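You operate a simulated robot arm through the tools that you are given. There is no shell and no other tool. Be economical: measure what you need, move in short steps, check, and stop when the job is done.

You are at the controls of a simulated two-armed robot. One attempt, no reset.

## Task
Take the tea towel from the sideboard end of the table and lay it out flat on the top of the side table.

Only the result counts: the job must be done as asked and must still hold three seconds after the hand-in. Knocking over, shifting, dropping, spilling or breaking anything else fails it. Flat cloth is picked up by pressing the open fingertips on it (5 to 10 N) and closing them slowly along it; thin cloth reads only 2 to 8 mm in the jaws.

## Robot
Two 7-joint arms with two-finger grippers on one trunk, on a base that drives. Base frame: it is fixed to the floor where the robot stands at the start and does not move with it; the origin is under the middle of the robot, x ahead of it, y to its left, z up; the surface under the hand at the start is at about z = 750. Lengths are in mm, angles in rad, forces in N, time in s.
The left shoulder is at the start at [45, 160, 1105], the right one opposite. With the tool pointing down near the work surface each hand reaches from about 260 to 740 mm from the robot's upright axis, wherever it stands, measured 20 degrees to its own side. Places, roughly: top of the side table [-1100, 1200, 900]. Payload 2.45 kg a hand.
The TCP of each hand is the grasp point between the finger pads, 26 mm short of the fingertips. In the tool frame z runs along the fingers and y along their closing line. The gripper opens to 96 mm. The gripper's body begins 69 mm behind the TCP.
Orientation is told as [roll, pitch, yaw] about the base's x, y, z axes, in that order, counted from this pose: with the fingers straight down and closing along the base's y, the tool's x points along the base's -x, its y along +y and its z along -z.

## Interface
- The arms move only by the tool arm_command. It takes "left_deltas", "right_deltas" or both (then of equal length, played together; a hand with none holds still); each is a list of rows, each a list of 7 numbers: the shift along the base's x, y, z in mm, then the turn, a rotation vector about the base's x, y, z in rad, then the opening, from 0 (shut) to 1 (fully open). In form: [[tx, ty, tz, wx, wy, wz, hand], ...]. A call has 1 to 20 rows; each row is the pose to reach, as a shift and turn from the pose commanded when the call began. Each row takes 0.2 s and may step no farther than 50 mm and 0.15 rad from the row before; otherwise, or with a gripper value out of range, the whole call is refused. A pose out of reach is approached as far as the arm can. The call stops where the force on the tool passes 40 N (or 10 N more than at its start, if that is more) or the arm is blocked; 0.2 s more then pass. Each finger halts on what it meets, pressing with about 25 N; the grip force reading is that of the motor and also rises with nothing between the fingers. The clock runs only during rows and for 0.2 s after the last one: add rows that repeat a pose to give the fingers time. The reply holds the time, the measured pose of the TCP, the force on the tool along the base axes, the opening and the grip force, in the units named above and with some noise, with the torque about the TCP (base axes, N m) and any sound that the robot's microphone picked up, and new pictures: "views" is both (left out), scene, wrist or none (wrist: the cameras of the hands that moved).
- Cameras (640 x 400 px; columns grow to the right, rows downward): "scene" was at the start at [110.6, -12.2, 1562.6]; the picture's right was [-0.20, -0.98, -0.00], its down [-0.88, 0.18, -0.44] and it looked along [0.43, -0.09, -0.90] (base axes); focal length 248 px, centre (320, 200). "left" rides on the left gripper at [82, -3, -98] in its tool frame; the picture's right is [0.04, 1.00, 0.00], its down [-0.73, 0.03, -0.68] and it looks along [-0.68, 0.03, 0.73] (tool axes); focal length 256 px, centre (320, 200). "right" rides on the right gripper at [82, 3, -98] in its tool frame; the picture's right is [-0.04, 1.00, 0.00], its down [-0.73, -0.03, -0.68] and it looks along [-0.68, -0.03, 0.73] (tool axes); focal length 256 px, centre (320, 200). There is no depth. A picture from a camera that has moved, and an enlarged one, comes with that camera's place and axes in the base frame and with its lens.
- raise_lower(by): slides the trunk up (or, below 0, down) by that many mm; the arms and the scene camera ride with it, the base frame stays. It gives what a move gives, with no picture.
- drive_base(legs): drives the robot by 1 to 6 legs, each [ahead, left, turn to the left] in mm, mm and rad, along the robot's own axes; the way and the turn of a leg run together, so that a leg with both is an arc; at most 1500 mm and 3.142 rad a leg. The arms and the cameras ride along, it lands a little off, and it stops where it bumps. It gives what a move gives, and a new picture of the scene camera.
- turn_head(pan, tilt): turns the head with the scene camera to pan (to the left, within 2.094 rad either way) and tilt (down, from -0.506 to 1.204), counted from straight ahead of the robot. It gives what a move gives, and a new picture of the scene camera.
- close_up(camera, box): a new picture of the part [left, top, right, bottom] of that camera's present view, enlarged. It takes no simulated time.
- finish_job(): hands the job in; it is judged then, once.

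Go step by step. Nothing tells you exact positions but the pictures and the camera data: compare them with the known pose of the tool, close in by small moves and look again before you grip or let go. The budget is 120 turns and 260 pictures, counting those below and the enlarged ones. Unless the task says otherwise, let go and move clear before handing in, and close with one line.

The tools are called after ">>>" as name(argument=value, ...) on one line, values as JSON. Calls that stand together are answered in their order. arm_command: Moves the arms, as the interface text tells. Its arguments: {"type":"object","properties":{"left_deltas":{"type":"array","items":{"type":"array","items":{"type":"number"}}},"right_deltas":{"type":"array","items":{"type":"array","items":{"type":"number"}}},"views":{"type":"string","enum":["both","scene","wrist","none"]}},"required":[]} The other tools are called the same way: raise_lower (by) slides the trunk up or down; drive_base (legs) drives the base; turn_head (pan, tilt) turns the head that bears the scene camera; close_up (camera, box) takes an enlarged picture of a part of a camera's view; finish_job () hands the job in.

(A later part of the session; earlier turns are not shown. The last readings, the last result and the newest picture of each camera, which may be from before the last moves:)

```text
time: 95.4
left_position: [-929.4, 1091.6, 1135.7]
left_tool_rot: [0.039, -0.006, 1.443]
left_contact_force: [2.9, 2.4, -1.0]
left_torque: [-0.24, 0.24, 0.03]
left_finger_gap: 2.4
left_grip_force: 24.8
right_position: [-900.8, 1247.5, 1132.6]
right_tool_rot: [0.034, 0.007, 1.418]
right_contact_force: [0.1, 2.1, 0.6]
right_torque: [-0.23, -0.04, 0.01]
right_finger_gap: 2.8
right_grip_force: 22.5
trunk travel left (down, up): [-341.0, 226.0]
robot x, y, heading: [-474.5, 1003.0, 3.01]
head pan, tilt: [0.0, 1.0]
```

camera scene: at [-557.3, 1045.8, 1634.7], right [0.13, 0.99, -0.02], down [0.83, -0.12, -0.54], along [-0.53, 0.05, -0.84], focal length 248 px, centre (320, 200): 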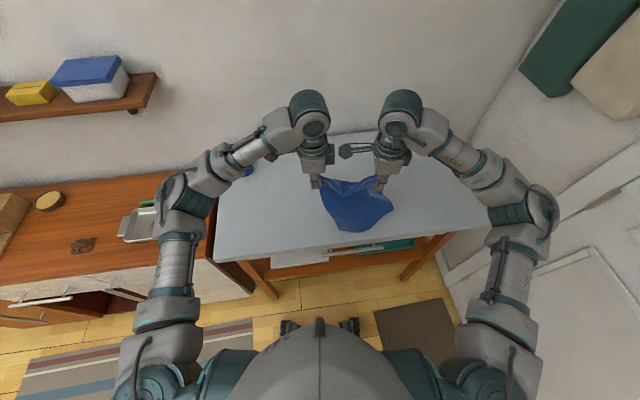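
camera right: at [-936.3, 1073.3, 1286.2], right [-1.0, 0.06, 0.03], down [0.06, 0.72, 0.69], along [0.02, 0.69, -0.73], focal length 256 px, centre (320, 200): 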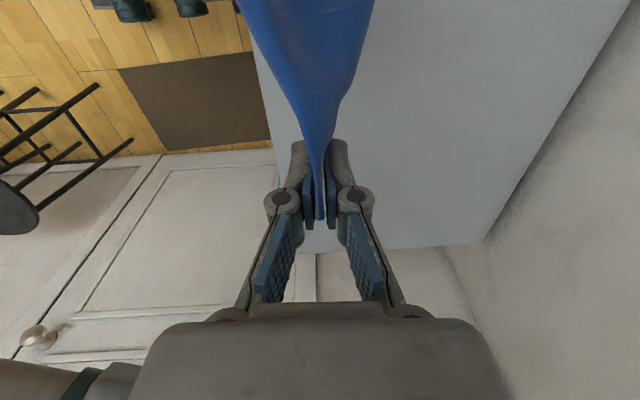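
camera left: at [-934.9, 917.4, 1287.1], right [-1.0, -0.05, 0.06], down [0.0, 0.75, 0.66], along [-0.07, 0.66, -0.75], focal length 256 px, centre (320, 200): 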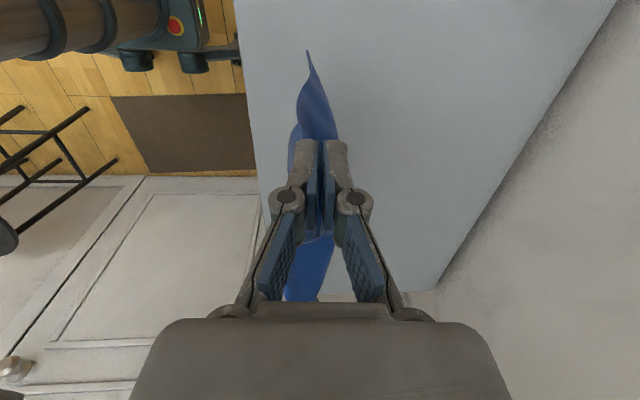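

The up/down trunk nudges themselves seem to pump the sway. I'll wait using slow head pans only and check for rest.

>>> turn_head(pan=1.2, tilt=1.2)

>>> turn_head(pan=1.2, tilt=1.15)

>>> turn_head(pan=1.2, tilt=1.2)

>>> turn_head(pan=0, tilt=1.0)

```text
time: 96.8
left_position: [-942.5, 1005.3, 1132.7]
left_tool_rot: [0.041, -0.066, 1.449]
left_contact_force: [-2.1, -0.2, 0.8]
left_torque: [0.04, -0.21, 0.0]
left_finger_gap: 1.5
left_grip_force: 26.4
right_position: [-913.0, 1162.5, 1144.7]
right_tool_rot: [0.038, -0.055, 1.425]
right_contact_force: [0.8, -0.7, -1.0]
right_torque: [0.04, 0.05, 0.0]
right_finger_gap: 3.4
right_grip_force: 25.9
trunk travel left (down, up): [-341.0, 226.0]
robot x, y, heading: [-478.3, 988.3, 3.01]
head pan, tilt: [1.201, 1.201]
camera scene: at [-529.9, 883.8, 1621.0], right [-0.88, 0.48, 0.01], down [0.45, 0.83, -0.33], along [-0.16, -0.28, -0.94], focal length 248 px, centre (320, 200)
```

scene: 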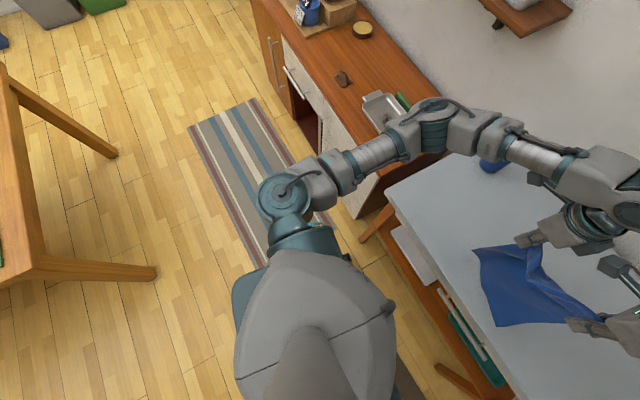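

```text
time: 97.4
left_position: [-937.3, 1028.6, 1134.8]
left_tool_rot: [0.041, -0.047, 1.444]
left_contact_force: [-0.3, -0.2, 2.6]
left_torque: [0.0, -0.02, -0.01]
left_finger_gap: 3.0
left_grip_force: 24.1
right_position: [-908.0, 1185.3, 1142.8]
right_tool_rot: [0.039, -0.036, 1.423]
right_contact_force: [-0.1, 0.0, 0.2]
right_torque: [0.05, 0.08, -0.02]
right_finger_gap: 0.8
right_grip_force: 22.2
trunk travel left (down, up): [-341.0, 226.0]
robot x, y, heading: [-476.1, 993.3, 3.017]
head pan, tilt: [1.201, 1.15]
camera scene: at [-520.7, 955.6, 1627.5], right [-0.88, 0.48, -0.01], down [0.44, 0.8, -0.41], along [-0.19, -0.37, -0.91], focal length 248 px, centre (320, 200)
```

scene: 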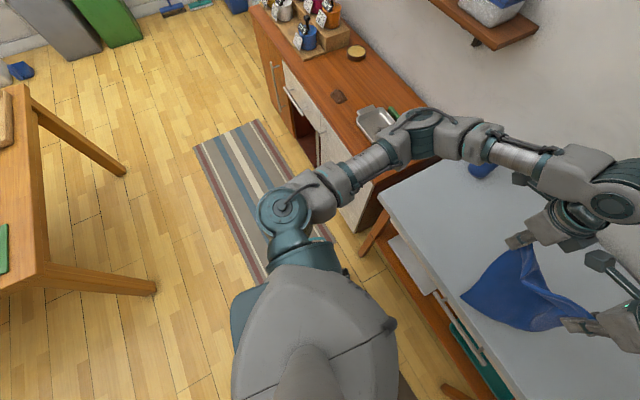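

```text
time: 98.1
left_position: [-928.8, 1091.8, 1135.7]
left_tool_rot: [0.041, -0.004, 1.441]
left_contact_force: [0.7, 2.1, -0.5]
left_torque: [-0.08, 0.06, 0.01]
left_finger_gap: 3.2
left_grip_force: 27.1
right_position: [-901.0, 1250.0, 1133.5]
right_tool_rot: [0.034, 0.008, 1.417]
right_contact_force: [1.2, 1.4, 0.2]
right_torque: [-0.16, 0.04, 0.03]
right_finger_gap: 2.9
right_grip_force: 22.8
trunk travel left (down, up): [-341.0, 226.0]
robot x, y, heading: [-476.1, 1001.6, 3.009]
head pan, tilt: [1.201, 1.201]
camera scene: at [-510.7, 1012.7, 1625.2], right [-0.88, 0.48, -0.02], down [0.45, 0.8, -0.39], along [-0.17, -0.35, -0.92], focal length 248 px, centre (320, 200)
```

scene: 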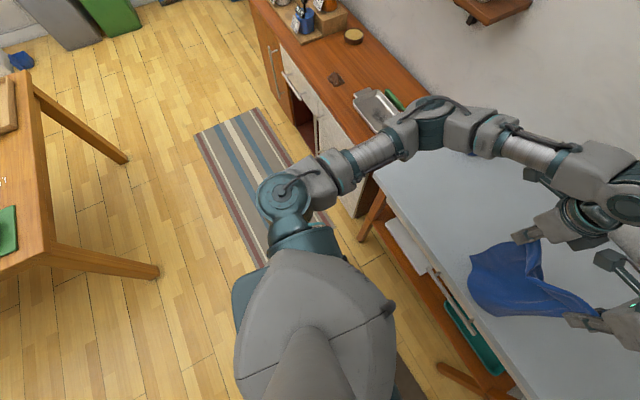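

```text
time: 99.5
left_position: [-942.8, 998.4, 1133.5]
left_tool_rot: [0.041, -0.069, 1.448]
left_contact_force: [-1.9, -1.3, 0.0]
left_torque: [0.12, -0.19, 0.03]
left_finger_gap: 1.4
left_grip_force: 25.9
right_position: [-913.8, 1154.3, 1143.8]
right_tool_rot: [0.036, -0.057, 1.427]
right_contact_force: [0.5, -2.7, -0.9]
right_torque: [0.22, 0.06, -0.02]
right_finger_gap: 3.7
right_grip_force: 26.2
trunk travel left (down, up): [-341.0, 226.0]
robot x, y, heading: [-478.7, 984.4, 3.017]
head pan, tilt: [0.0, 1.0]
camera scene: at [-571.7, 940.4, 1635.5], right [0.12, 0.99, 0.04], down [0.84, -0.09, -0.54], along [-0.53, 0.1, -0.84], focal length 248 px, centre (320, 200)
```

scene: 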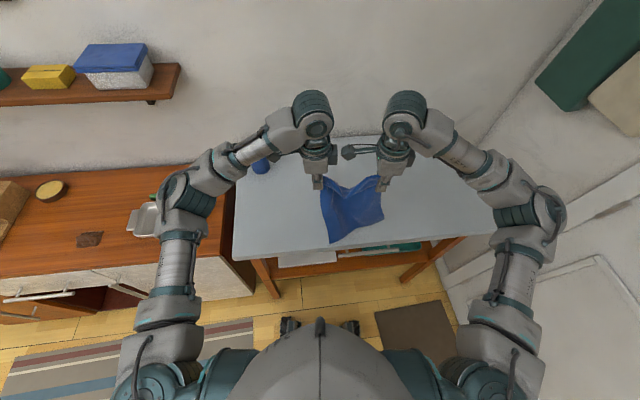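

The sway is self-sustained with a constant backward lean, as if something sits under the front of the base. I zoom in on the base front.

>>> turn_head(pan=0, tilt=0.8)

>>> close_up(camera="scene", box=[200, 240, 456, 400])

>>> close_up(camera="left", box=[0, 0, 640, 400])

>>> close_up(camera="left", box=[0, 0, 320, 200])

```text
time: 100.2
left_position: [-939.1, 1013.0, 1134.7]
left_tool_rot: [0.041, -0.06, 1.445]
left_contact_force: [-0.7, -0.3, 0.4]
left_torque: [0.09, -0.06, -0.05]
left_finger_gap: 1.4
left_grip_force: 22.9
right_position: [-910.0, 1170.1, 1143.9]
right_tool_rot: [0.038, -0.047, 1.425]
right_contact_force: [1.0, -0.8, 0.6]
right_torque: [0.1, 0.04, -0.01]
right_finger_gap: 2.6
right_grip_force: 23.2
trunk travel left (down, up): [-341.0, 226.0]
robot x, y, heading: [-477.4, 988.1, 3.011]
head pan, tilt: [0.0, 0.799]
camera scene: at [-575.3, 992.6, 1651.7], right [0.13, 0.99, 0.01], down [0.71, -0.09, -0.69], along [-0.69, 0.09, -0.72], focal length 248 px, centre (320, 200)
```

scene: 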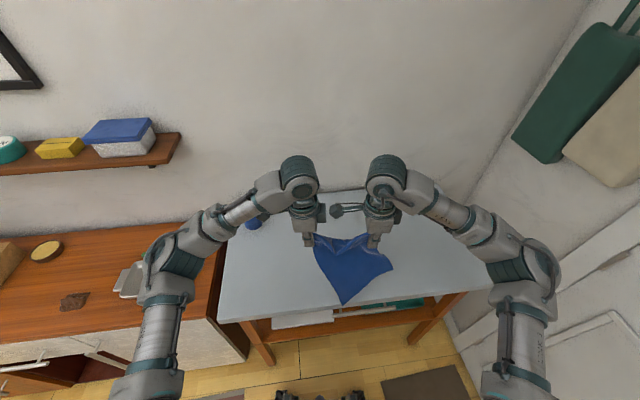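

```text
2.50 times, centred on (328, 320) of scene
camera zoom: at [-575.3, 992.6, 1651.7], right [0.13, 0.99, 0.01], down [0.71, -0.09, -0.69], along [-0.69, 0.09, -0.72], focal length 619 px, centre (300, -100)
```

zoom: 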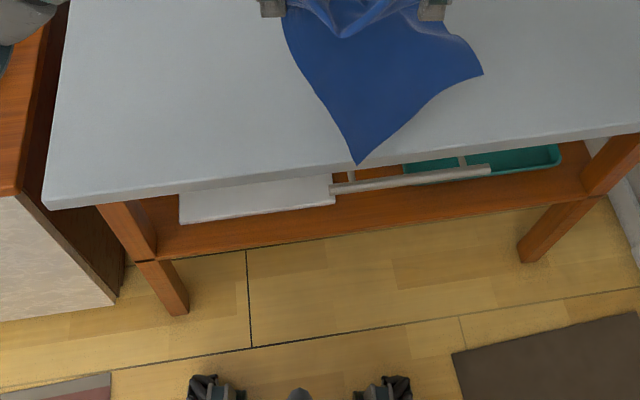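

```text
1.00 times, centred on (320, 200) of left (not enlarged: the box is as wide or as high as the picture)
camera zoom: at [-944.0, 925.9, 1228.9], right [-1.0, 0.08, 0.04], down [0.08, 0.69, 0.72], along [0.03, 0.72, -0.69], focal length 256 px, centre (320, 200)
```

zoom: 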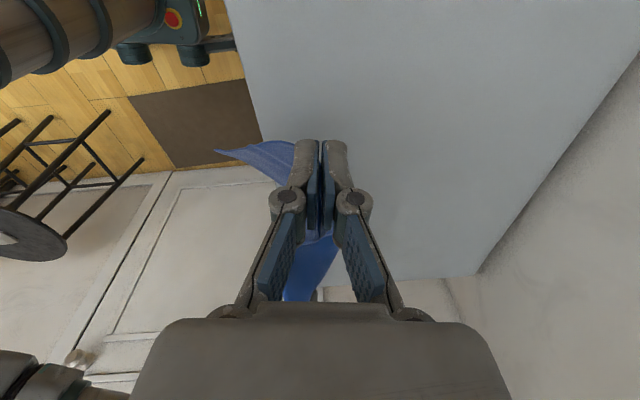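

```text
2.00 times, centred on (160, 100) of left
camera zoom: at [-944.0, 925.9, 1228.9], right [-1.0, 0.08, 0.04], down [0.08, 0.69, 0.72], along [0.03, 0.72, -0.69], focal length 512 px, centre (640, 400)
```

zoom: 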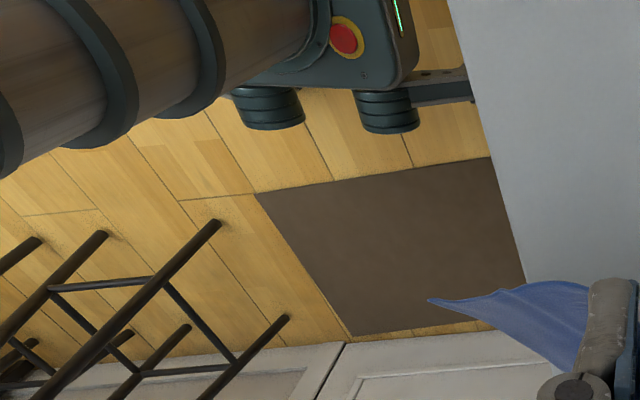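

Nothing is under the base, so I'll work with the sway: lay the towel in one smooth sweep (out, then down and back), then anchor the hands on the table. First a short 40 mm forward leg to use more of the table.

>>> drive_base(legs=[[40, 0, 0]])

>>> arm_command(left_deltas=[[-35, 4, 10, 0, 0, 0, 0], [-69, 9, 20, 0, 0, 0, 0], [-104, 13, 20, 0, 0, 0, 0], [-139, 17, 20, 0, 0, 0, 0], [-174, 22, 20, 0, 0, 0, 0], [-208, 26, 20, 0, 0, 0, 0]], right_deltas=[[-35, 4, 10, 0, 0, 0, 0], [-69, 9, 20, 0, 0, 0, 0], [-104, 13, 20, 0, 0, 0, 0], [-139, 17, 20, 0, 0, 0, 0], [-174, 22, 20, 0, 0, 0, 0], [-208, 26, 20, 0, 0, 0, 0]], views="scene")

```text
time: 101.1
left_position: [-973.2, 1024.0, 1138.2]
left_tool_rot: [0.048, -0.055, 1.444]
left_contact_force: [0.1, -0.4, -0.6]
left_torque: [0.01, -0.03, -0.02]
left_finger_gap: 3.0
left_grip_force: 26.4
right_position: [-942.4, 1180.8, 1147.1]
right_tool_rot: [0.045, -0.045, 1.422]
right_contact_force: [-0.1, -0.7, 3.8]
right_torque: [0.08, 0.02, 0.03]
right_finger_gap: 2.8
right_grip_force: 23.4
trunk travel left (down, up): [-341.0, 226.0]
robot x, y, heading: [-517.5, 995.4, 3.012]
head pan, tilt: [0.0, 0.799]
camera scene: at [-602.9, 1009.2, 1652.6], right [0.13, 0.99, 0.0], down [0.71, -0.09, -0.7], along [-0.69, 0.09, -0.71], focal length 248 px, centre (320, 200)
```

scene: 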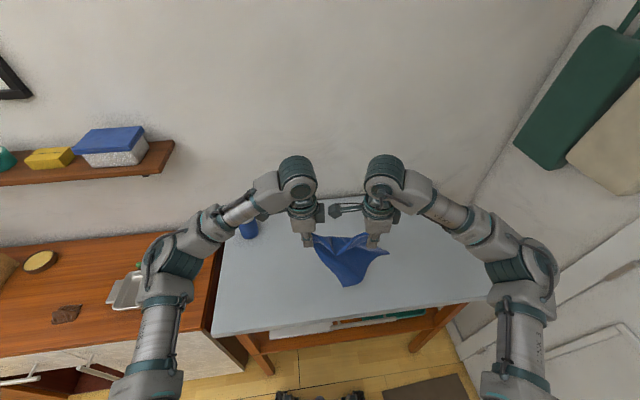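

```text
time: 102.7
left_position: [-1157.0, 1099.3, 1161.3]
left_tool_rot: [0.051, -0.015, 1.433]
left_contact_force: [0.2, 1.7, 0.0]
left_torque: [-0.24, -0.01, 0.01]
left_finger_gap: 2.7
left_grip_force: 26.5
left hand out of reach, approached as far as the arm can: row 6
right_position: [-1148.8, 1261.1, 1165.4]
right_tool_rot: [0.047, -0.008, 1.41]
right_contact_force: [-0.6, 3.0, 0.2]
right_torque: [-0.28, -0.01, 0.03]
right_finger_gap: 2.4
right_grip_force: 29.6
trunk travel left (down, up): [-341.0, 226.0]
robot x, y, heading: [-512.7, 1005.8, 3.005]
head pan, tilt: [0.0, 0.799]
stopped in row 6 (left hand): the arm was blocked; the commanded pose is now the measured one
camera scene: at [-607.2, 1068.1, 1650.8], right [0.13, 0.99, -0.03], down [0.71, -0.12, -0.69], along [-0.69, 0.07, -0.72], focal length 248 px, centre (320, 200)
```

scene: 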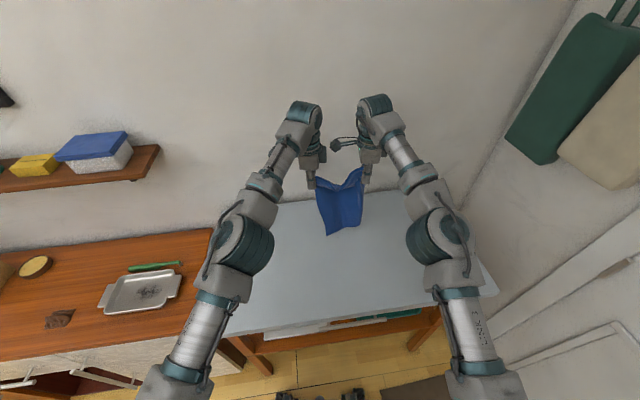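

The hands are out at x ≈ −1150 with the cloth bottom just above the table. Now I sweep down and back toward me.

>>> arm_command(left_deltas=[[0, 0, -28, 0, 0, 0, 0], [30, -4, -35, 0, 0, 0, 0], [64, -8, -49, 0, 0, 0, 0], [94, -12, -65, 0, 0, 0, 0], [124, -16, -87, 0, 0, 0, 0], [149, -19, -112, 0, 0, 0, 0], [171, -22, -139, 0, 0, 0, 0], [188, -24, -167, 0, 0, 0, 0], [203, -26, -192, 0, 0, 0, 0], [215, -27, -212, 0, 0, 0, 0], [224, -28, -227, 0, 0, 0, 0], [228, -29, -232, 0, 0, 0, 0]], right_deltas=[[0, 0, -28, 0, 0, 0, 0], [30, -4, -35, 0, 0, 0, 0], [64, -8, -49, 0, 0, 0, 0], [94, -12, -65, 0, 0, 0, 0], [124, -16, -87, 0, 0, 0, 0], [149, -19, -112, 0, 0, 0, 0], [171, -22, -139, 0, 0, 0, 0], [188, -24, -167, 0, 0, 0, 0], [203, -26, -192, 0, 0, 0, 0], [215, -27, -212, 0, 0, 0, 0], [224, -28, -227, 0, 0, 0, 0], [228, -29, -232, 0, 0, 0, 0]], views="both")

```text
time: 105.5
left_position: [-923.1, 1040.7, 929.3]
left_tool_rot: [0.059, -0.043, 1.434]
left_contact_force: [-0.1, 0.3, 0.5]
left_torque: [0.03, 0.02, -0.03]
left_finger_gap: 1.1
left_grip_force: 22.9
right_position: [-920.4, 1204.6, 938.5]
right_tool_rot: [0.049, -0.034, 1.416]
right_contact_force: [0.5, -1.7, -0.5]
right_torque: [0.06, -0.03, 0.03]
right_finger_gap: 3.5
right_grip_force: 24.6
trunk travel left (down, up): [-341.0, 226.0]
robot x, y, heading: [-513.2, 1004.9, 3.01]
head pan, tilt: [0.0, 0.799]
stopped in row 12 (left hand): the arm was blocked; the commanded pose is now the measured one
camera scene: at [-609.4, 1038.2, 1651.6], right [0.13, 0.99, -0.01], down [0.71, -0.1, -0.69], along [-0.69, 0.08, -0.72], focal length 248 px, centre (320, 200)
camera right: at [-930.2, 1121.2, 1033.0], right [-0.98, 0.19, 0.05], down [0.17, 0.69, 0.7], along [0.1, 0.7, -0.71], focal length 256 px, centre (320, 200)
camera left: at [-927.1, 954.9, 1024.1], right [-0.99, 0.09, 0.06], down [0.1, 0.7, 0.71], along [0.03, 0.71, -0.7], focal length 256 px, centre (320, 200)
```

scene: 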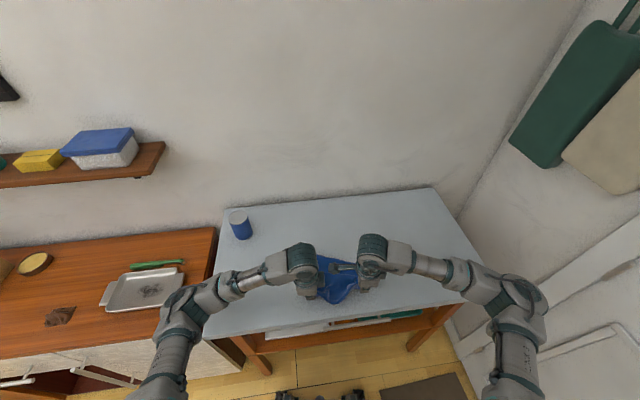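
right: 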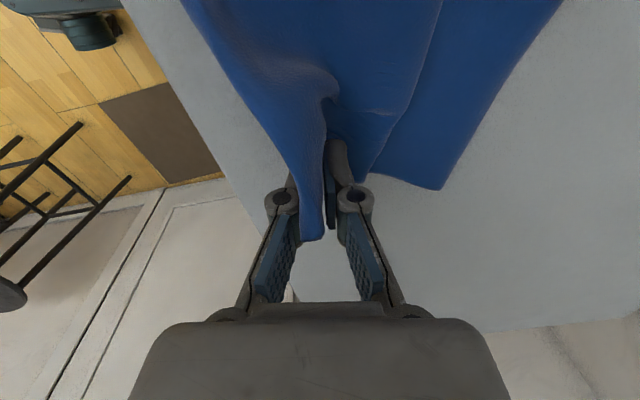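
left: 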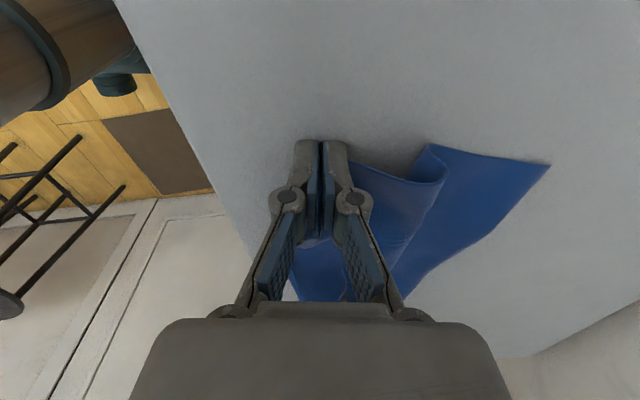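

The towel lies partly folded: the far edge slid and there's about 85 mm of slack. I first press the hands lightly on the table to see if that damps the sway.

>>> arm_command(left_deltas=[[0, 0, -2, 0, 0, 0, 0], [0, 0, -4, 0, 0, 0, 0], [0, 0, -4, 0, 0, 0, 0]], right_deltas=[[0, -2, -5, 0, 0, 0, 0], [0, -4, -10, 0, 0, 0, 0], [0, -4, -13, 0, 0, 0, 0]], views="none")

>>> turn_head(pan=0, tilt=1.1)

>>> turn_head(pan=0, tilt=1.0)

```text
time: 106.3
left_position: [-920.9, 1049.9, 926.1]
left_tool_rot: [0.059, -0.036, 1.435]
left_contact_force: [1.6, 2.4, 3.7]
left_torque: [-0.19, 0.17, 0.03]
left_finger_gap: 2.1
left_grip_force: 24.1
right_position: [-916.8, 1212.0, 925.4]
right_tool_rot: [0.054, -0.027, 1.411]
right_contact_force: [1.5, 2.2, 12.6]
right_torque: [0.01, -0.07, 0.0]
right_finger_gap: 2.3
right_grip_force: 21.4
trunk travel left (down, up): [-341.0, 226.0]
robot x, y, heading: [-513.9, 1009.8, 3.01]
head pan, tilt: [0.0, 0.799]
```

```text
time: 107.1
left_position: [-921.7, 1051.6, 925.8]
left_tool_rot: [0.057, -0.039, 1.433]
left_contact_force: [-5.4, 2.0, 25.5]
left_torque: [-0.09, 0.89, -0.09]
left_finger_gap: 1.0
left_grip_force: 23.8
right_position: [-917.3, 1211.5, 925.9]
right_tool_rot: [0.054, -0.025, 1.412]
right_contact_force: [3.1, 0.9, 22.9]
right_torque: [-0.16, 0.04, 0.04]
right_finger_gap: 1.2
right_grip_force: 21.5
trunk travel left (down, up): [-341.0, 226.0]
robot x, y, heading: [-511.3, 1011.8, 3.008]
head pan, tilt: [0.0, 1.1]
camera scene: at [-587.3, 1033.0, 1630.8], right [0.13, 0.99, -0.01], down [0.88, -0.12, -0.45], along [-0.45, 0.05, -0.89], focal length 248 px, centre (320, 200)
```

scene: 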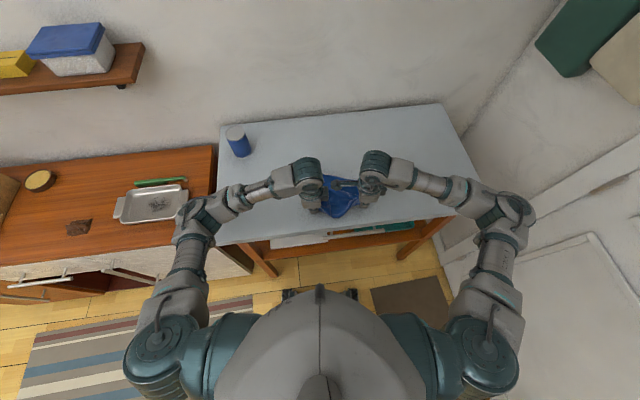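

```text
time: 107.7
left_position: [-923.1, 1039.2, 925.7]
left_tool_rot: [0.06, -0.041, 1.438]
left_contact_force: [-2.0, -10.7, 25.4]
left_torque: [-0.43, 0.03, -0.07]
left_finger_gap: 1.6
left_grip_force: 24.9
right_position: [-917.4, 1201.4, 927.0]
right_tool_rot: [0.051, -0.034, 1.413]
right_contact_force: [2.7, -2.6, 23.8]
right_torque: [-0.26, 0.04, 0.03]
right_finger_gap: 1.6
right_grip_force: 27.4
trunk travel left (down, up): [-341.0, 226.0]
robot x, y, heading: [-515.6, 1005.9, 3.012]
head pan, tilt: [0.0, 1.0]
camera scene: at [-594.9, 1016.9, 1637.3], right [0.13, 0.99, 0.0], down [0.83, -0.11, -0.54], along [-0.53, 0.07, -0.84], focal length 248 px, centre (320, 200)
```

scene: 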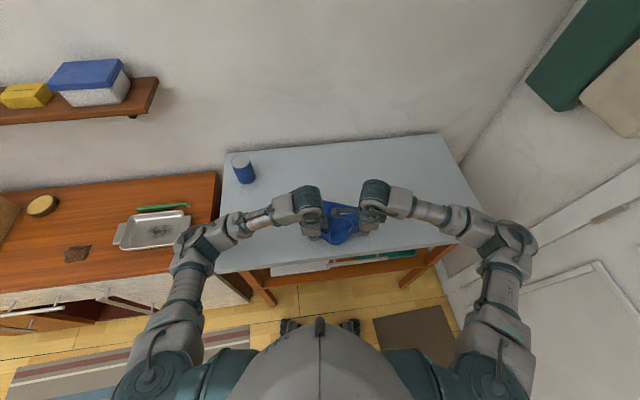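

Pressing damps the sway well, and the table top is confirmed at z ≈ 900. I'll release the near edge by opening slowly under light pressure, which spreads the pinch flat, then straighten the rest by pressing and dragging the far corners outward.

>>> arm_command(left_deltas=[[0, 0, 3, 0, 0, 0, 0.03], [0, 0, 3, 0, 0, 0, 0.08], [0, 0, 3, 0, 0, 0, 0.13], [0, 0, 3, 0, 0, 0, 0.18], [0, 0, 3, 0, 0, 0, 0.23], [0, 0, 3, 0, 0, 0, 0.28], [0, 0, 3, 0, 0, 0, 0.33], [0, 0, 3, 0, 0, 0, 0.38], [0, 0, 3, 0, 0, 0, 0.42], [0, 0, 3, 0, 0, 0, 0.45]], right_deltas=[[0, 0, 3, 0, 0, 0, 0.03], [0, 0, 3, 0, 0, 0, 0.08], [0, 0, 3, 0, 0, 0, 0.13], [0, 0, 3, 0, 0, 0, 0.18], [0, 0, 3, 0, 0, 0, 0.23], [0, 0, 3, 0, 0, 0, 0.28], [0, 0, 3, 0, 0, 0, 0.33], [0, 0, 3, 0, 0, 0, 0.38], [0, 0, 3, 0, 0, 0, 0.42], [0, 0, 3, 0, 0, 0, 0.45]], views="wrist")

```text
time: 109.9
left_position: [-923.4, 1042.3, 927.8]
left_tool_rot: [0.054, -0.042, 1.435]
left_contact_force: [0.0, -0.3, -0.4]
left_torque: [-0.04, -0.01, -0.03]
left_finger_gap: 43.2
left_grip_force: 0.0
right_position: [-918.5, 1203.1, 927.6]
right_tool_rot: [0.047, -0.035, 1.412]
right_contact_force: [-0.6, 0.9, -0.4]
right_torque: [0.02, 0.01, -0.02]
right_finger_gap: 43.1
right_grip_force: 0.0
trunk travel left (down, up): [-341.0, 226.0]
robot x, y, heading: [-517.0, 1006.2, 3.01]
head pan, tilt: [0.0, 1.0]
camera right: at [-930.2, 1119.8, 1022.8], right [-0.98, 0.19, 0.05], down [0.17, 0.69, 0.7], along [0.1, 0.7, -0.71], focal length 256 px, centre (320, 200)
camera left: at [-926.9, 956.7, 1023.1], right [-0.99, 0.09, 0.05], down [0.1, 0.7, 0.71], along [0.03, 0.71, -0.7], focal length 256 px, centre (320, 200)
```

right: 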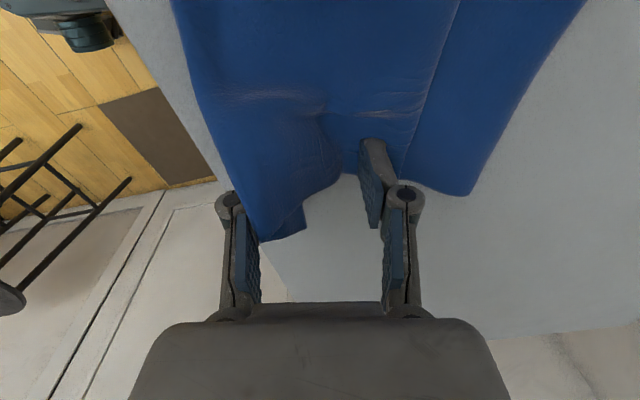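
left: 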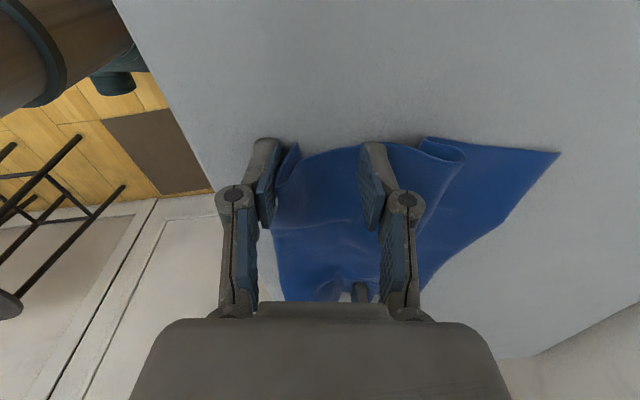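

Released, and the robot is steady now. I lift the hands clear and look at the whole cloth.

>>> arm_command(left_deltas=[[0, 0, 20, 0, 0, 0, 0.45], [0, 0, 50, 0, 0, 0, 0.45], [0, 0, 90, 0, 0, 0, 0.45], [0, 0, 130, 0, 0, 0, 0.45], [0, -20, 150, 0, 0, 0, 0.45], [0, -40, 150, 0, 0, 0, 0.45]], right_deltas=[[0, 0, 20, 0, 0, 0, 0.45], [0, 0, 50, 0, 0, 0, 0.45], [0, 0, 90, 0, 0, 0, 0.45], [0, 0, 130, 0, 0, 0, 0.45], [0, 25, 150, 0, 0, 0, 0.45], [0, 50, 150, 0, 0, 0, 0.45]])

>>> close_up(camera="scene", box=[240, 140, 460, 280])

```text
time: 111.3
left_position: [-924.2, 1002.9, 1077.6]
left_tool_rot: [0.056, -0.042, 1.434]
left_contact_force: [-0.2, 0.2, -0.9]
left_torque: [0.0, 0.02, -0.01]
left_finger_gap: 43.4
left_grip_force: 0.0
right_position: [-920.0, 1253.4, 1077.2]
right_tool_rot: [0.051, -0.031, 1.413]
right_contact_force: [0.0, 0.0, 0.3]
right_torque: [0.01, -0.01, -0.04]
right_finger_gap: 43.4
right_grip_force: 0.2
trunk travel left (down, up): [-341.0, 226.0]
robot x, y, heading: [-514.5, 1006.7, 3.007]
head pan, tilt: [0.0, 1.0]
camera scene: at [-600.0, 1021.5, 1636.7], right [0.13, 0.99, 0.0], down [0.84, -0.11, -0.54], along [-0.53, 0.07, -0.84], focal length 248 px, centre (320, 200)
camera right: at [-930.8, 1169.4, 1172.6], right [-0.98, 0.19, 0.05], down [0.17, 0.69, 0.7], along [0.1, 0.7, -0.71], focal length 256 px, centre (320, 200)
camera left: at [-926.8, 917.4, 1173.4], right [-0.99, 0.09, 0.05], down [0.1, 0.7, 0.71], along [0.03, 0.71, -0.7], focal length 256 px, centre (320, 200)
```

scene: 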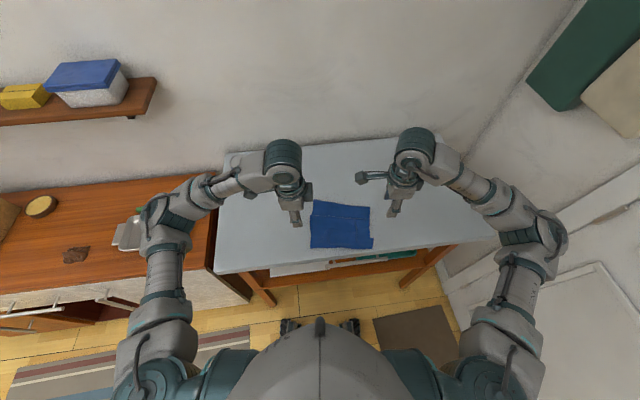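
right: 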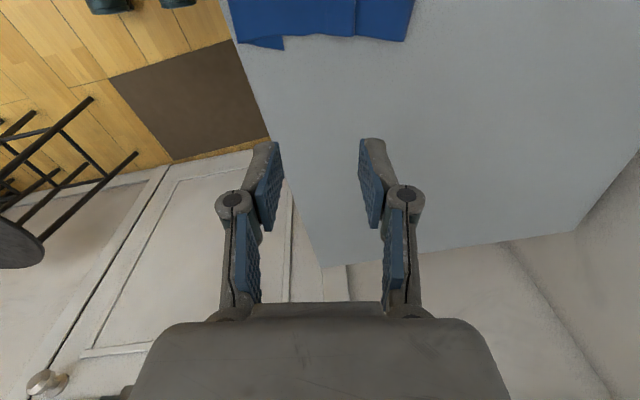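
left: 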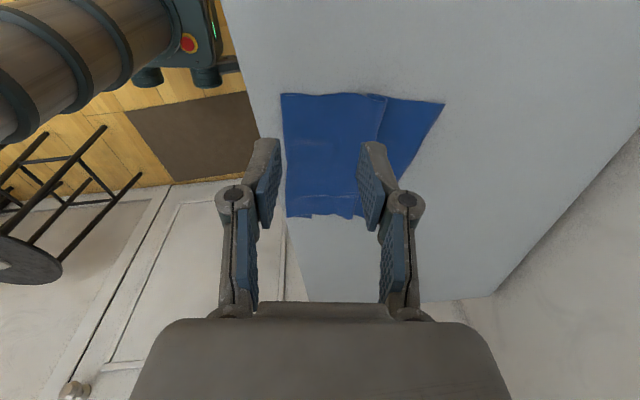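

```text
2.86 times, centred on (350, 210) of scene
camera zoom: at [-600.0, 1021.5, 1636.7], right [0.13, 0.99, 0.0], down [0.84, -0.11, -0.54], along [-0.53, 0.07, -0.84], focal length 708 px, centre (234, 171)
```

zoom: 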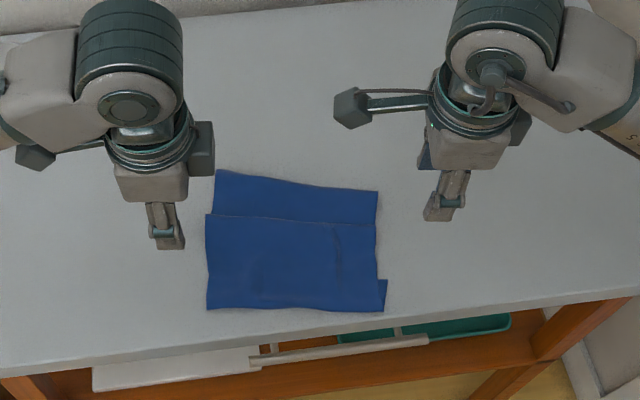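

The robot is calm and the towel lies neatly except for one Z-fold (about 47 mm overlap) near the far edge and a small tuck at the near-right corner. I'll turn the right hand so its open fingers sit along the far strip, hold the near part with the left hand, and drag the far strip out.

>>> arm_command(right_deltas=[[0, 10, 0, -0.02, -0.022, 0, 0.45], [0, 20, 0, -0.039, -0.045, 0, 0.6]], left_deltas=[[0, 0, 0, -0.02, -0.022, 0, 0.45], [0, 0, 0, -0.045, -0.048, 0, 0.3]], views="none")

>>> arm_command(right_deltas=[[0, 0, 0, 0, 0, 0.143, 0.8], [0, 0, 0, 0, 0, 0.286, 0.8], [0, 0, 0, 0, 0, 0.429, 0.8], [0, 0, 0, 0, 0, 0.572, 0.8], [0, 0, 0, 0, 0, 0.715, 0.8], [0, 0, 0, 0, 0, 0.858, 0.8], [0, 0, 0, 0, 0, 1.0, 0.8], [0, 0, 0, 0, 0, 1.143, 0.8], [0, 0, 0, 0, 0, 1.286, 0.8], [0, 0, 0, 0, 0, 1.4, 0.8]], views="scene")

```text
time: 111.9
left_position: [-922.5, 1004.1, 1077.8]
left_tool_rot: [0.001, -0.003, 1.436]
left_contact_force: [-0.3, -0.1, 0.4]
left_torque: [0.0, -0.03, 0.01]
left_finger_gap: 28.9
left_grip_force: 0.0
right_position: [-919.5, 1273.9, 1078.8]
right_tool_rot: [-0.003, -0.002, 1.415]
right_contact_force: [-0.2, 0.4, 0.4]
right_torque: [0.0, -0.01, 0.01]
right_finger_gap: 57.6
right_grip_force: 0.0
trunk travel left (down, up): [-341.0, 226.0]
robot x, y, heading: [-518.8, 1009.6, 3.008]
head pan, tilt: [0.0, 1.0]
```

```text
time: 114.1
left_position: [-922.6, 1003.1, 1077.7]
left_tool_rot: [0.003, -0.004, 1.437]
left_contact_force: [0.0, 0.7, -0.2]
left_torque: [0.0, -0.01, 0.0]
left_finger_gap: 28.8
left_grip_force: 0.0
right_position: [-919.2, 1272.8, 1078.1]
right_tool_rot: [0.0, -0.003, 2.815]
right_contact_force: [0.4, 0.3, -0.8]
right_torque: [0.01, -0.01, 0.0]
right_finger_gap: 76.7
right_grip_force: 0.1
trunk travel left (down, up): [-341.0, 226.0]
robot x, y, heading: [-514.9, 1009.5, 3.007]
head pan, tilt: [0.0, 1.0]
camera scene: at [-600.2, 1021.7, 1636.7], right [0.13, 0.99, 0.0], down [0.84, -0.11, -0.54], along [-0.53, 0.07, -0.84], focal length 248 px, centre (320, 200)
```

scene: 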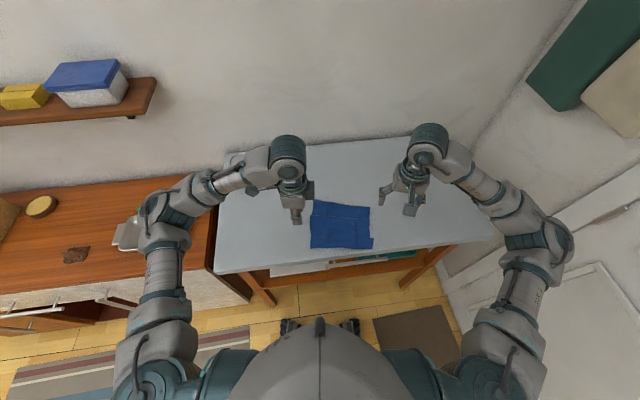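

The robot stays steady. The right fingers are already parallel to the far edge; I bring them over the visible far strip at about (−1022, 1150) and lower to just above it.

>>> arm_command(right_deltas=[[-30, 0, 0, 0, 0, 0, 0.8], [-65, -25, 0, 0, 0, 0, 0.8], [-100, -55, 0, 0, 0, 0, 0.8], [-103, -90, -20, 0, 0, 0, 0.8], [-103, -123, -50, 0, 0, 0, 0.8], [-103, -123, -90, 0, 0, 0, 0.8], [-103, -123, -125, 0, 0, 0, 0.8], [-103, -123, -140, 0, 0, 0, 0.8]])

```text
time: 115.9
left_position: [-923.3, 1002.3, 1078.4]
left_tool_rot: [0.005, -0.006, 1.436]
left_contact_force: [-0.3, -0.3, -0.2]
left_torque: [0.03, -0.03, -0.02]
left_finger_gap: 28.8
left_grip_force: 0.0
right_position: [-1022.5, 1149.2, 937.7]
right_tool_rot: [0.001, -0.003, 2.816]
right_contact_force: [-0.5, 0.7, -0.4]
right_torque: [0.03, 0.01, 0.01]
right_finger_gap: 77.0
right_grip_force: 0.0
trunk travel left (down, up): [-341.0, 226.0]
robot x, y, heading: [-515.9, 1006.0, 3.006]
head pan, tilt: [0.0, 1.0]
camera scene: at [-601.2, 1020.7, 1636.7], right [0.13, 0.99, 0.0], down [0.84, -0.11, -0.54], along [-0.53, 0.07, -0.84], focal length 248 px, centre (320, 200)
camera right: at [-944.8, 1120.0, 1034.9], right [-0.36, -0.93, 0.0], down [-0.68, 0.26, 0.68], along [-0.64, 0.24, -0.73], focal length 256 px, centre (320, 200)
```

scene: 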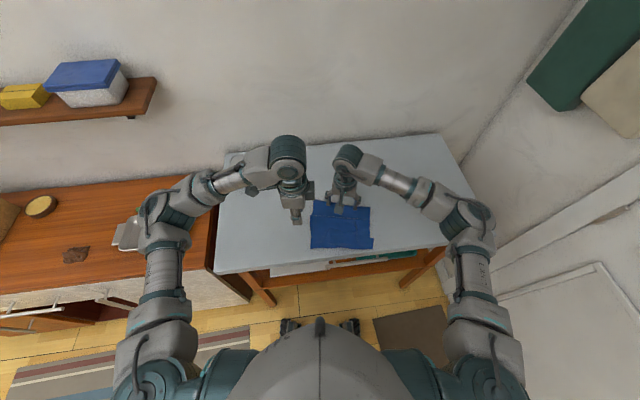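
right: 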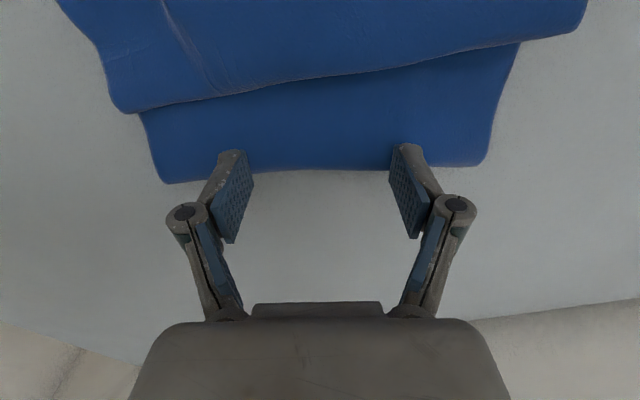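

I shift 7 mm back from the strip's edge and press lightly.

>>> arm_command(right_deltas=[[7, -1, 0, 0, 0, 0, 0.8], [7, -1, -8, 0, 0, 0, 0.8], [7, -1, -12, 0, 0, 0, 0.8], [7, -1, -13.5, 0, 0, 0, 0.8]], views="none")

```text
time: 116.9
left_position: [-923.1, 1002.5, 1078.1]
left_tool_rot: [0.003, -0.007, 1.437]
left_contact_force: [0.3, -0.2, -1.1]
left_torque: [0.01, 0.0, -0.02]
left_finger_gap: 28.7
left_grip_force: 0.1
right_position: [-1015.9, 1147.7, 924.2]
right_tool_rot: [-0.003, -0.002, 2.814]
right_contact_force: [0.3, 0.6, 0.8]
right_torque: [0.0, 0.0, -0.02]
right_finger_gap: 76.7
right_grip_force: 0.1
trunk travel left (down, up): [-341.0, 226.0]
robot x, y, heading: [-514.2, 1006.4, 3.008]
head pan, tilt: [0.0, 1.0]
```

>>> arm_command(right_deltas=[[0, 0, -1.5, 0, 0, 0, 0.8], [0, 0, -2.5, 0, 0, 0, 0.8]], views="none")

```text
time: 117.5
left_position: [-924.9, 1001.3, 1076.6]
left_tool_rot: [0.003, -0.005, 1.436]
left_contact_force: [-0.1, -0.4, -0.2]
left_torque: [0.01, -0.02, 0.02]
left_finger_gap: 28.8
left_grip_force: 0.1
right_position: [-1014.8, 1149.9, 921.8]
right_tool_rot: [-0.002, 0.0, 2.815]
right_contact_force: [0.3, -0.2, 1.3]
right_torque: [-0.02, -0.04, 0.02]
right_finger_gap: 77.2
right_grip_force: 0.2
trunk travel left (down, up): [-341.0, 226.0]
robot x, y, heading: [-515.8, 1005.1, 3.007]
head pan, tilt: [0.0, 1.0]
```

I press a little further to reach about 7 N.

>>> arm_command(right_deltas=[[0, 0, -1, 0, 0, 0, 0.8], [0, 0, -2, 0, 0, 0, 0.8]], views="none")

```text
time: 118.1
left_position: [-923.6, 1002.6, 1078.0]
left_tool_rot: [0.004, -0.004, 1.436]
left_contact_force: [-0.9, 0.4, -0.1]
left_torque: [-0.03, -0.01, 0.01]
left_finger_gap: 28.8
left_grip_force: 0.0
right_position: [-1014.2, 1148.1, 920.0]
right_tool_rot: [-0.001, -0.005, 2.813]
right_contact_force: [0.6, -0.1, 2.6]
right_torque: [-0.05, 0.04, 0.0]
right_finger_gap: 77.2
right_grip_force: 0.0
trunk travel left (down, up): [-341.0, 226.0]
robot x, y, heading: [-515.0, 1007.5, 3.015]
head pan, tilt: [0.0, 1.0]
```

>>> arm_command(right_deltas=[[0, 0, -1, 0, 0, 0, 0.8], [0, 0, -2, 0, 0, 0, 0.8]], views="wrist")

```text
time: 118.7
left_position: [-924.6, 1002.6, 1079.2]
left_tool_rot: [0.004, -0.005, 1.436]
left_contact_force: [-0.1, -1.5, 0.6]
left_torque: [-0.01, -0.03, 0.01]
left_finger_gap: 28.9
left_grip_force: 0.0
right_position: [-1015.3, 1148.3, 918.4]
right_tool_rot: [0.002, -0.005, 2.813]
right_contact_force: [-0.1, 0.4, 19.8]
right_torque: [0.29, 0.13, 0.0]
right_finger_gap: 74.3
right_grip_force: 11.3
trunk travel left (down, up): [-341.0, 226.0]
robot x, y, heading: [-517.8, 1009.9, 3.008]
head pan, tilt: [0.0, 1.0]
camera right: at [-938.1, 1118.9, 1017.2], right [-0.36, -0.93, 0.0], down [-0.68, 0.26, 0.68], along [-0.64, 0.25, -0.73], focal length 256 px, centre (320, 200)
```

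right: 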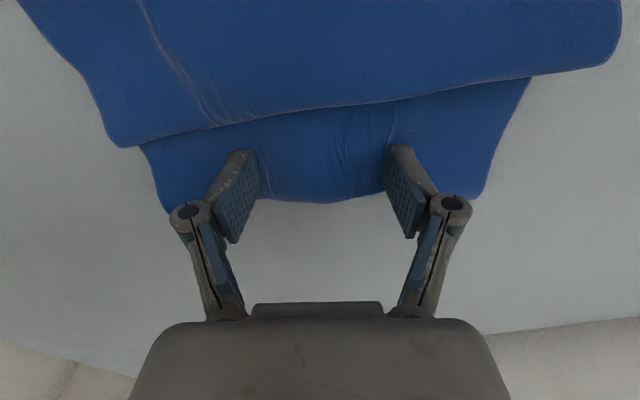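

Good contact. I ease off a hair and drag outward 45 mm, then look.

>>> arm_command(right_deltas=[[0, 0, 0.8, 0, 0, 0, 0.79], [-7, 1, 0.8, 0, 0, 0, 0.79], [-14, 2.5, 0.8, 0, 0, 0, 0.79], [-22, 4, 0.8, 0, 0, 0, 0.79], [-30, 5.5, 0.8, 0, 0, 0, 0.79], [-37, 7, 0.8, 0, 0, 0, 0.79], [-44, 8, 0.8, 0, 0, 0, 0.79]])

>>> close_up(camera="scene", box=[240, 140, 460, 280])

```text
time: 120.3
left_position: [-923.6, 1002.0, 1078.4]
left_tool_rot: [0.005, -0.004, 1.437]
left_contact_force: [0.0, -0.4, 0.5]
left_torque: [0.01, -0.02, 0.05]
left_finger_gap: 29.0
left_grip_force: 0.1
right_position: [-1058.8, 1156.4, 920.1]
right_tool_rot: [-0.001, -0.003, 2.813]
right_contact_force: [0.1, 0.0, 6.1]
right_torque: [0.01, 0.08, -0.01]
right_finger_gap: 73.4
right_grip_force: 0.1
trunk travel left (down, up): [-341.0, 226.0]
robot x, y, heading: [-515.2, 1008.6, 3.009]
head pan, tilt: [0.0, 1.0]
camera scene: at [-599.8, 1019.6, 1636.9], right [0.13, 0.99, 0.0], down [0.84, -0.11, -0.54], along [-0.53, 0.07, -0.84], focal length 248 px, centre (320, 200)
camera right: at [-982.3, 1127.3, 1017.3], right [-0.36, -0.93, 0.0], down [-0.68, 0.26, 0.68], along [-0.64, 0.24, -0.73], focal length 256 px, centre (320, 200)
```

scene: 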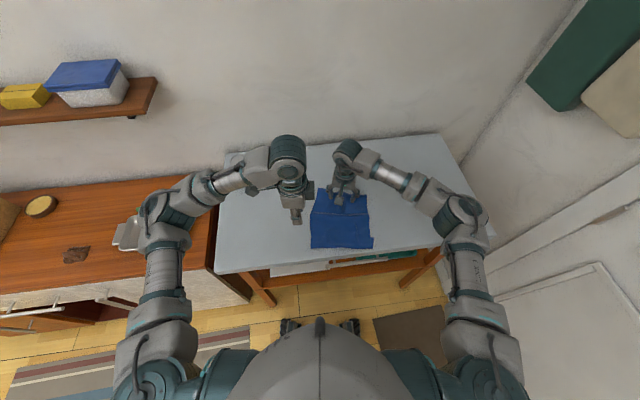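
right: 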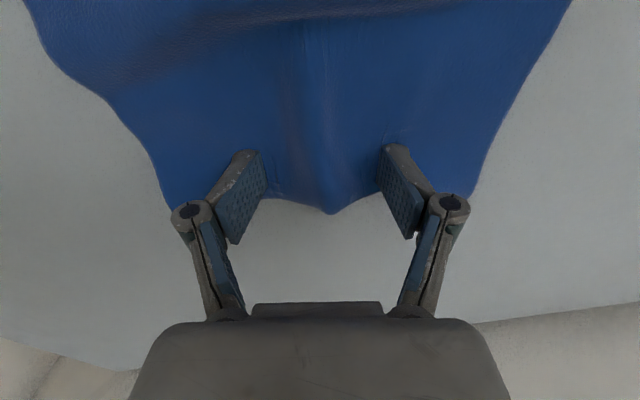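

```text
2.86 times, centred on (350, 210) of scene
camera zoom: at [-599.8, 1019.6, 1636.9], right [0.13, 0.99, 0.0], down [0.84, -0.11, -0.54], along [-0.53, 0.07, -0.84], focal length 708 px, centre (234, 171)
```

zoom: 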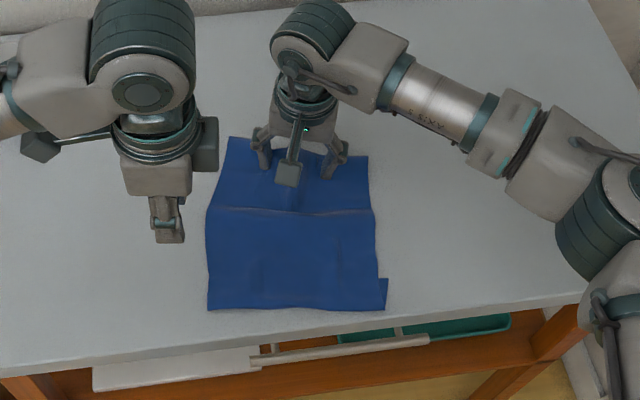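

It's unrolling perfectly and the near part hasn't moved. I drag another 48 mm.

>>> arm_command(right_deltas=[[-7, 1, -0.3, 0, 0, 0, 0.79], [-14, 2.5, -0.3, 0, 0, 0, 0.79], [-22, 4, -0.3, 0, 0, 0, 0.79], [-30, 5.5, -0.3, 0, 0, 0, 0.79], [-38, 7, -0.3, 0, 0, 0, 0.79], [-45, 8, -0.3, 0, 0, 0, 0.79], [-50, 9, -0.3, 0, 0, 0, 0.79]], views="wrist")

>>> close_up(camera="scene", box=[240, 140, 460, 280])

```text
time: 121.9
left_position: [-924.4, 1001.9, 1077.1]
left_tool_rot: [0.004, -0.003, 1.437]
left_contact_force: [0.4, 0.7, 1.5]
left_torque: [-0.04, 0.01, -0.03]
left_finger_gap: 28.8
left_grip_force: 0.1
right_position: [-1109.9, 1165.1, 920.6]
right_tool_rot: [-0.001, -0.005, 2.815]
right_contact_force: [0.9, 0.2, 6.4]
right_torque: [-0.01, 0.02, 0.0]
right_finger_gap: 74.4
right_grip_force: 0.1
trunk travel left (down, up): [-341.0, 226.0]
robot x, y, heading: [-513.6, 1003.4, 3.011]
head pan, tilt: [0.0, 1.0]
camera right: at [-1032.9, 1136.2, 1016.4], right [-0.36, -0.93, 0.0], down [-0.68, 0.26, 0.68], along [-0.64, 0.25, -0.73], focal length 256 px, centre (320, 200)
```

right: 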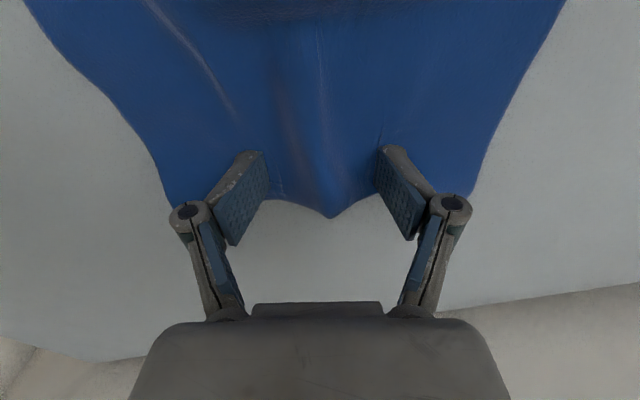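

```text
2.86 times, centred on (350, 210) of scene
camera zoom: at [-599.9, 1019.4, 1636.9], right [0.13, 0.99, 0.0], down [0.84, -0.11, -0.54], along [-0.53, 0.07, -0.84], focal length 708 px, centre (234, 171)
```

zoom: 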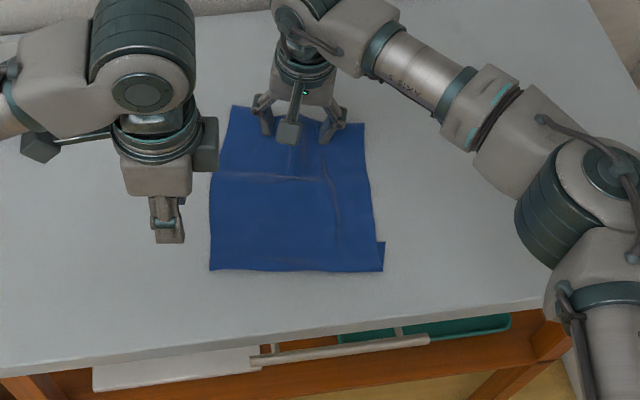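

The Z-fold is gone. I spread the fingers slightly under pressure to pull out the bump between them, then lift and inspect.

>>> arm_command(right_deltas=[[0, 0, 0, 0, 0, 0, 0.81], [0, 0, 0, 0, 0, 0, 0.83], [0, 0, 0, 0, 0, 0, 0.85], [0, 0, 0, 0, 0, 0, 0.87], [0, 0, 15, 0, 0, 0, 0.87], [0, 0, 50, 0, 0, 0, 0.87], [0, 0, 90, 0, 0, 0, 0.87], [0, 30, 130, 0, 0, 0, 0.87], [10, 70, 150, 0, 0, 0, 0.8], [30, 110, 150, 0, 0, 0, 0.8]], views="wrist")

>>> close_up(camera="scene", box=[270, 140, 400, 260])

>>> close_up(camera="left", box=[200, 40, 560, 265])

```text
time: 124.1
left_position: [-922.0, 1006.9, 1077.7]
left_tool_rot: [0.004, -0.003, 1.437]
left_contact_force: [-0.5, 1.1, -0.8]
left_torque: [-0.04, -0.03, -0.04]
left_finger_gap: 28.8
left_grip_force: 0.0
right_position: [-1077.2, 1279.8, 1068.6]
right_tool_rot: [0.001, -0.001, 2.814]
right_contact_force: [-0.2, 1.0, 0.3]
right_torque: [-0.02, -0.02, -0.04]
right_finger_gap: 77.1
right_grip_force: 0.0
trunk travel left (down, up): [-341.0, 226.0]
robot x, y, heading: [-516.7, 1008.4, 3.008]
head pan, tilt: [0.0, 1.0]
camera right: at [-1001.5, 1250.2, 1165.7], right [-0.36, -0.93, 0.0], down [-0.68, 0.26, 0.68], along [-0.64, 0.24, -0.73], focal length 256 px, centre (320, 200)
```

right: 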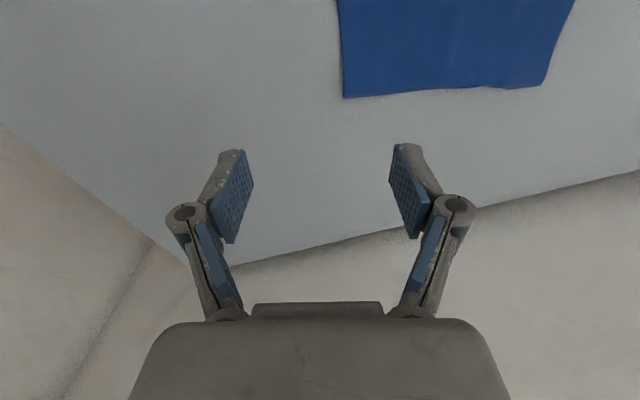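

```text
3.33 times, centred on (335, 200) of scene
camera zoom: at [-599.7, 1025.6, 1636.7], right [0.13, 0.99, 0.0], down [0.84, -0.11, -0.54], along [-0.53, 0.07, -0.84], focal length 826 px, centre (270, 200)
```

zoom: 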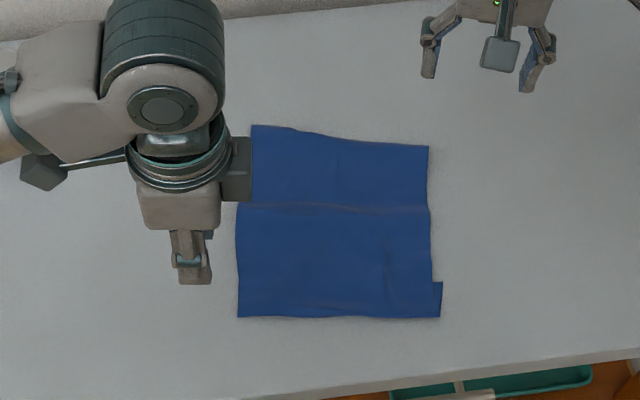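

```text
1.78 times, centred on (380, 152) of left
camera zoom: at [-930.6, 924.4, 1177.2], right [-1.0, 0.09, 0.0], down [0.07, 0.73, 0.68], along [0.06, 0.68, -0.73], focal length 455 px, centre (213, 284)
```

zoom: 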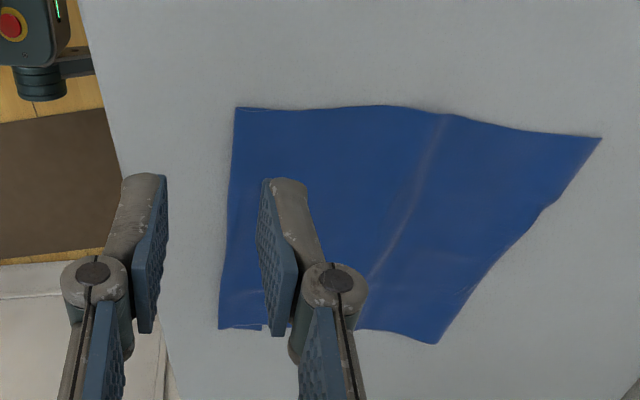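

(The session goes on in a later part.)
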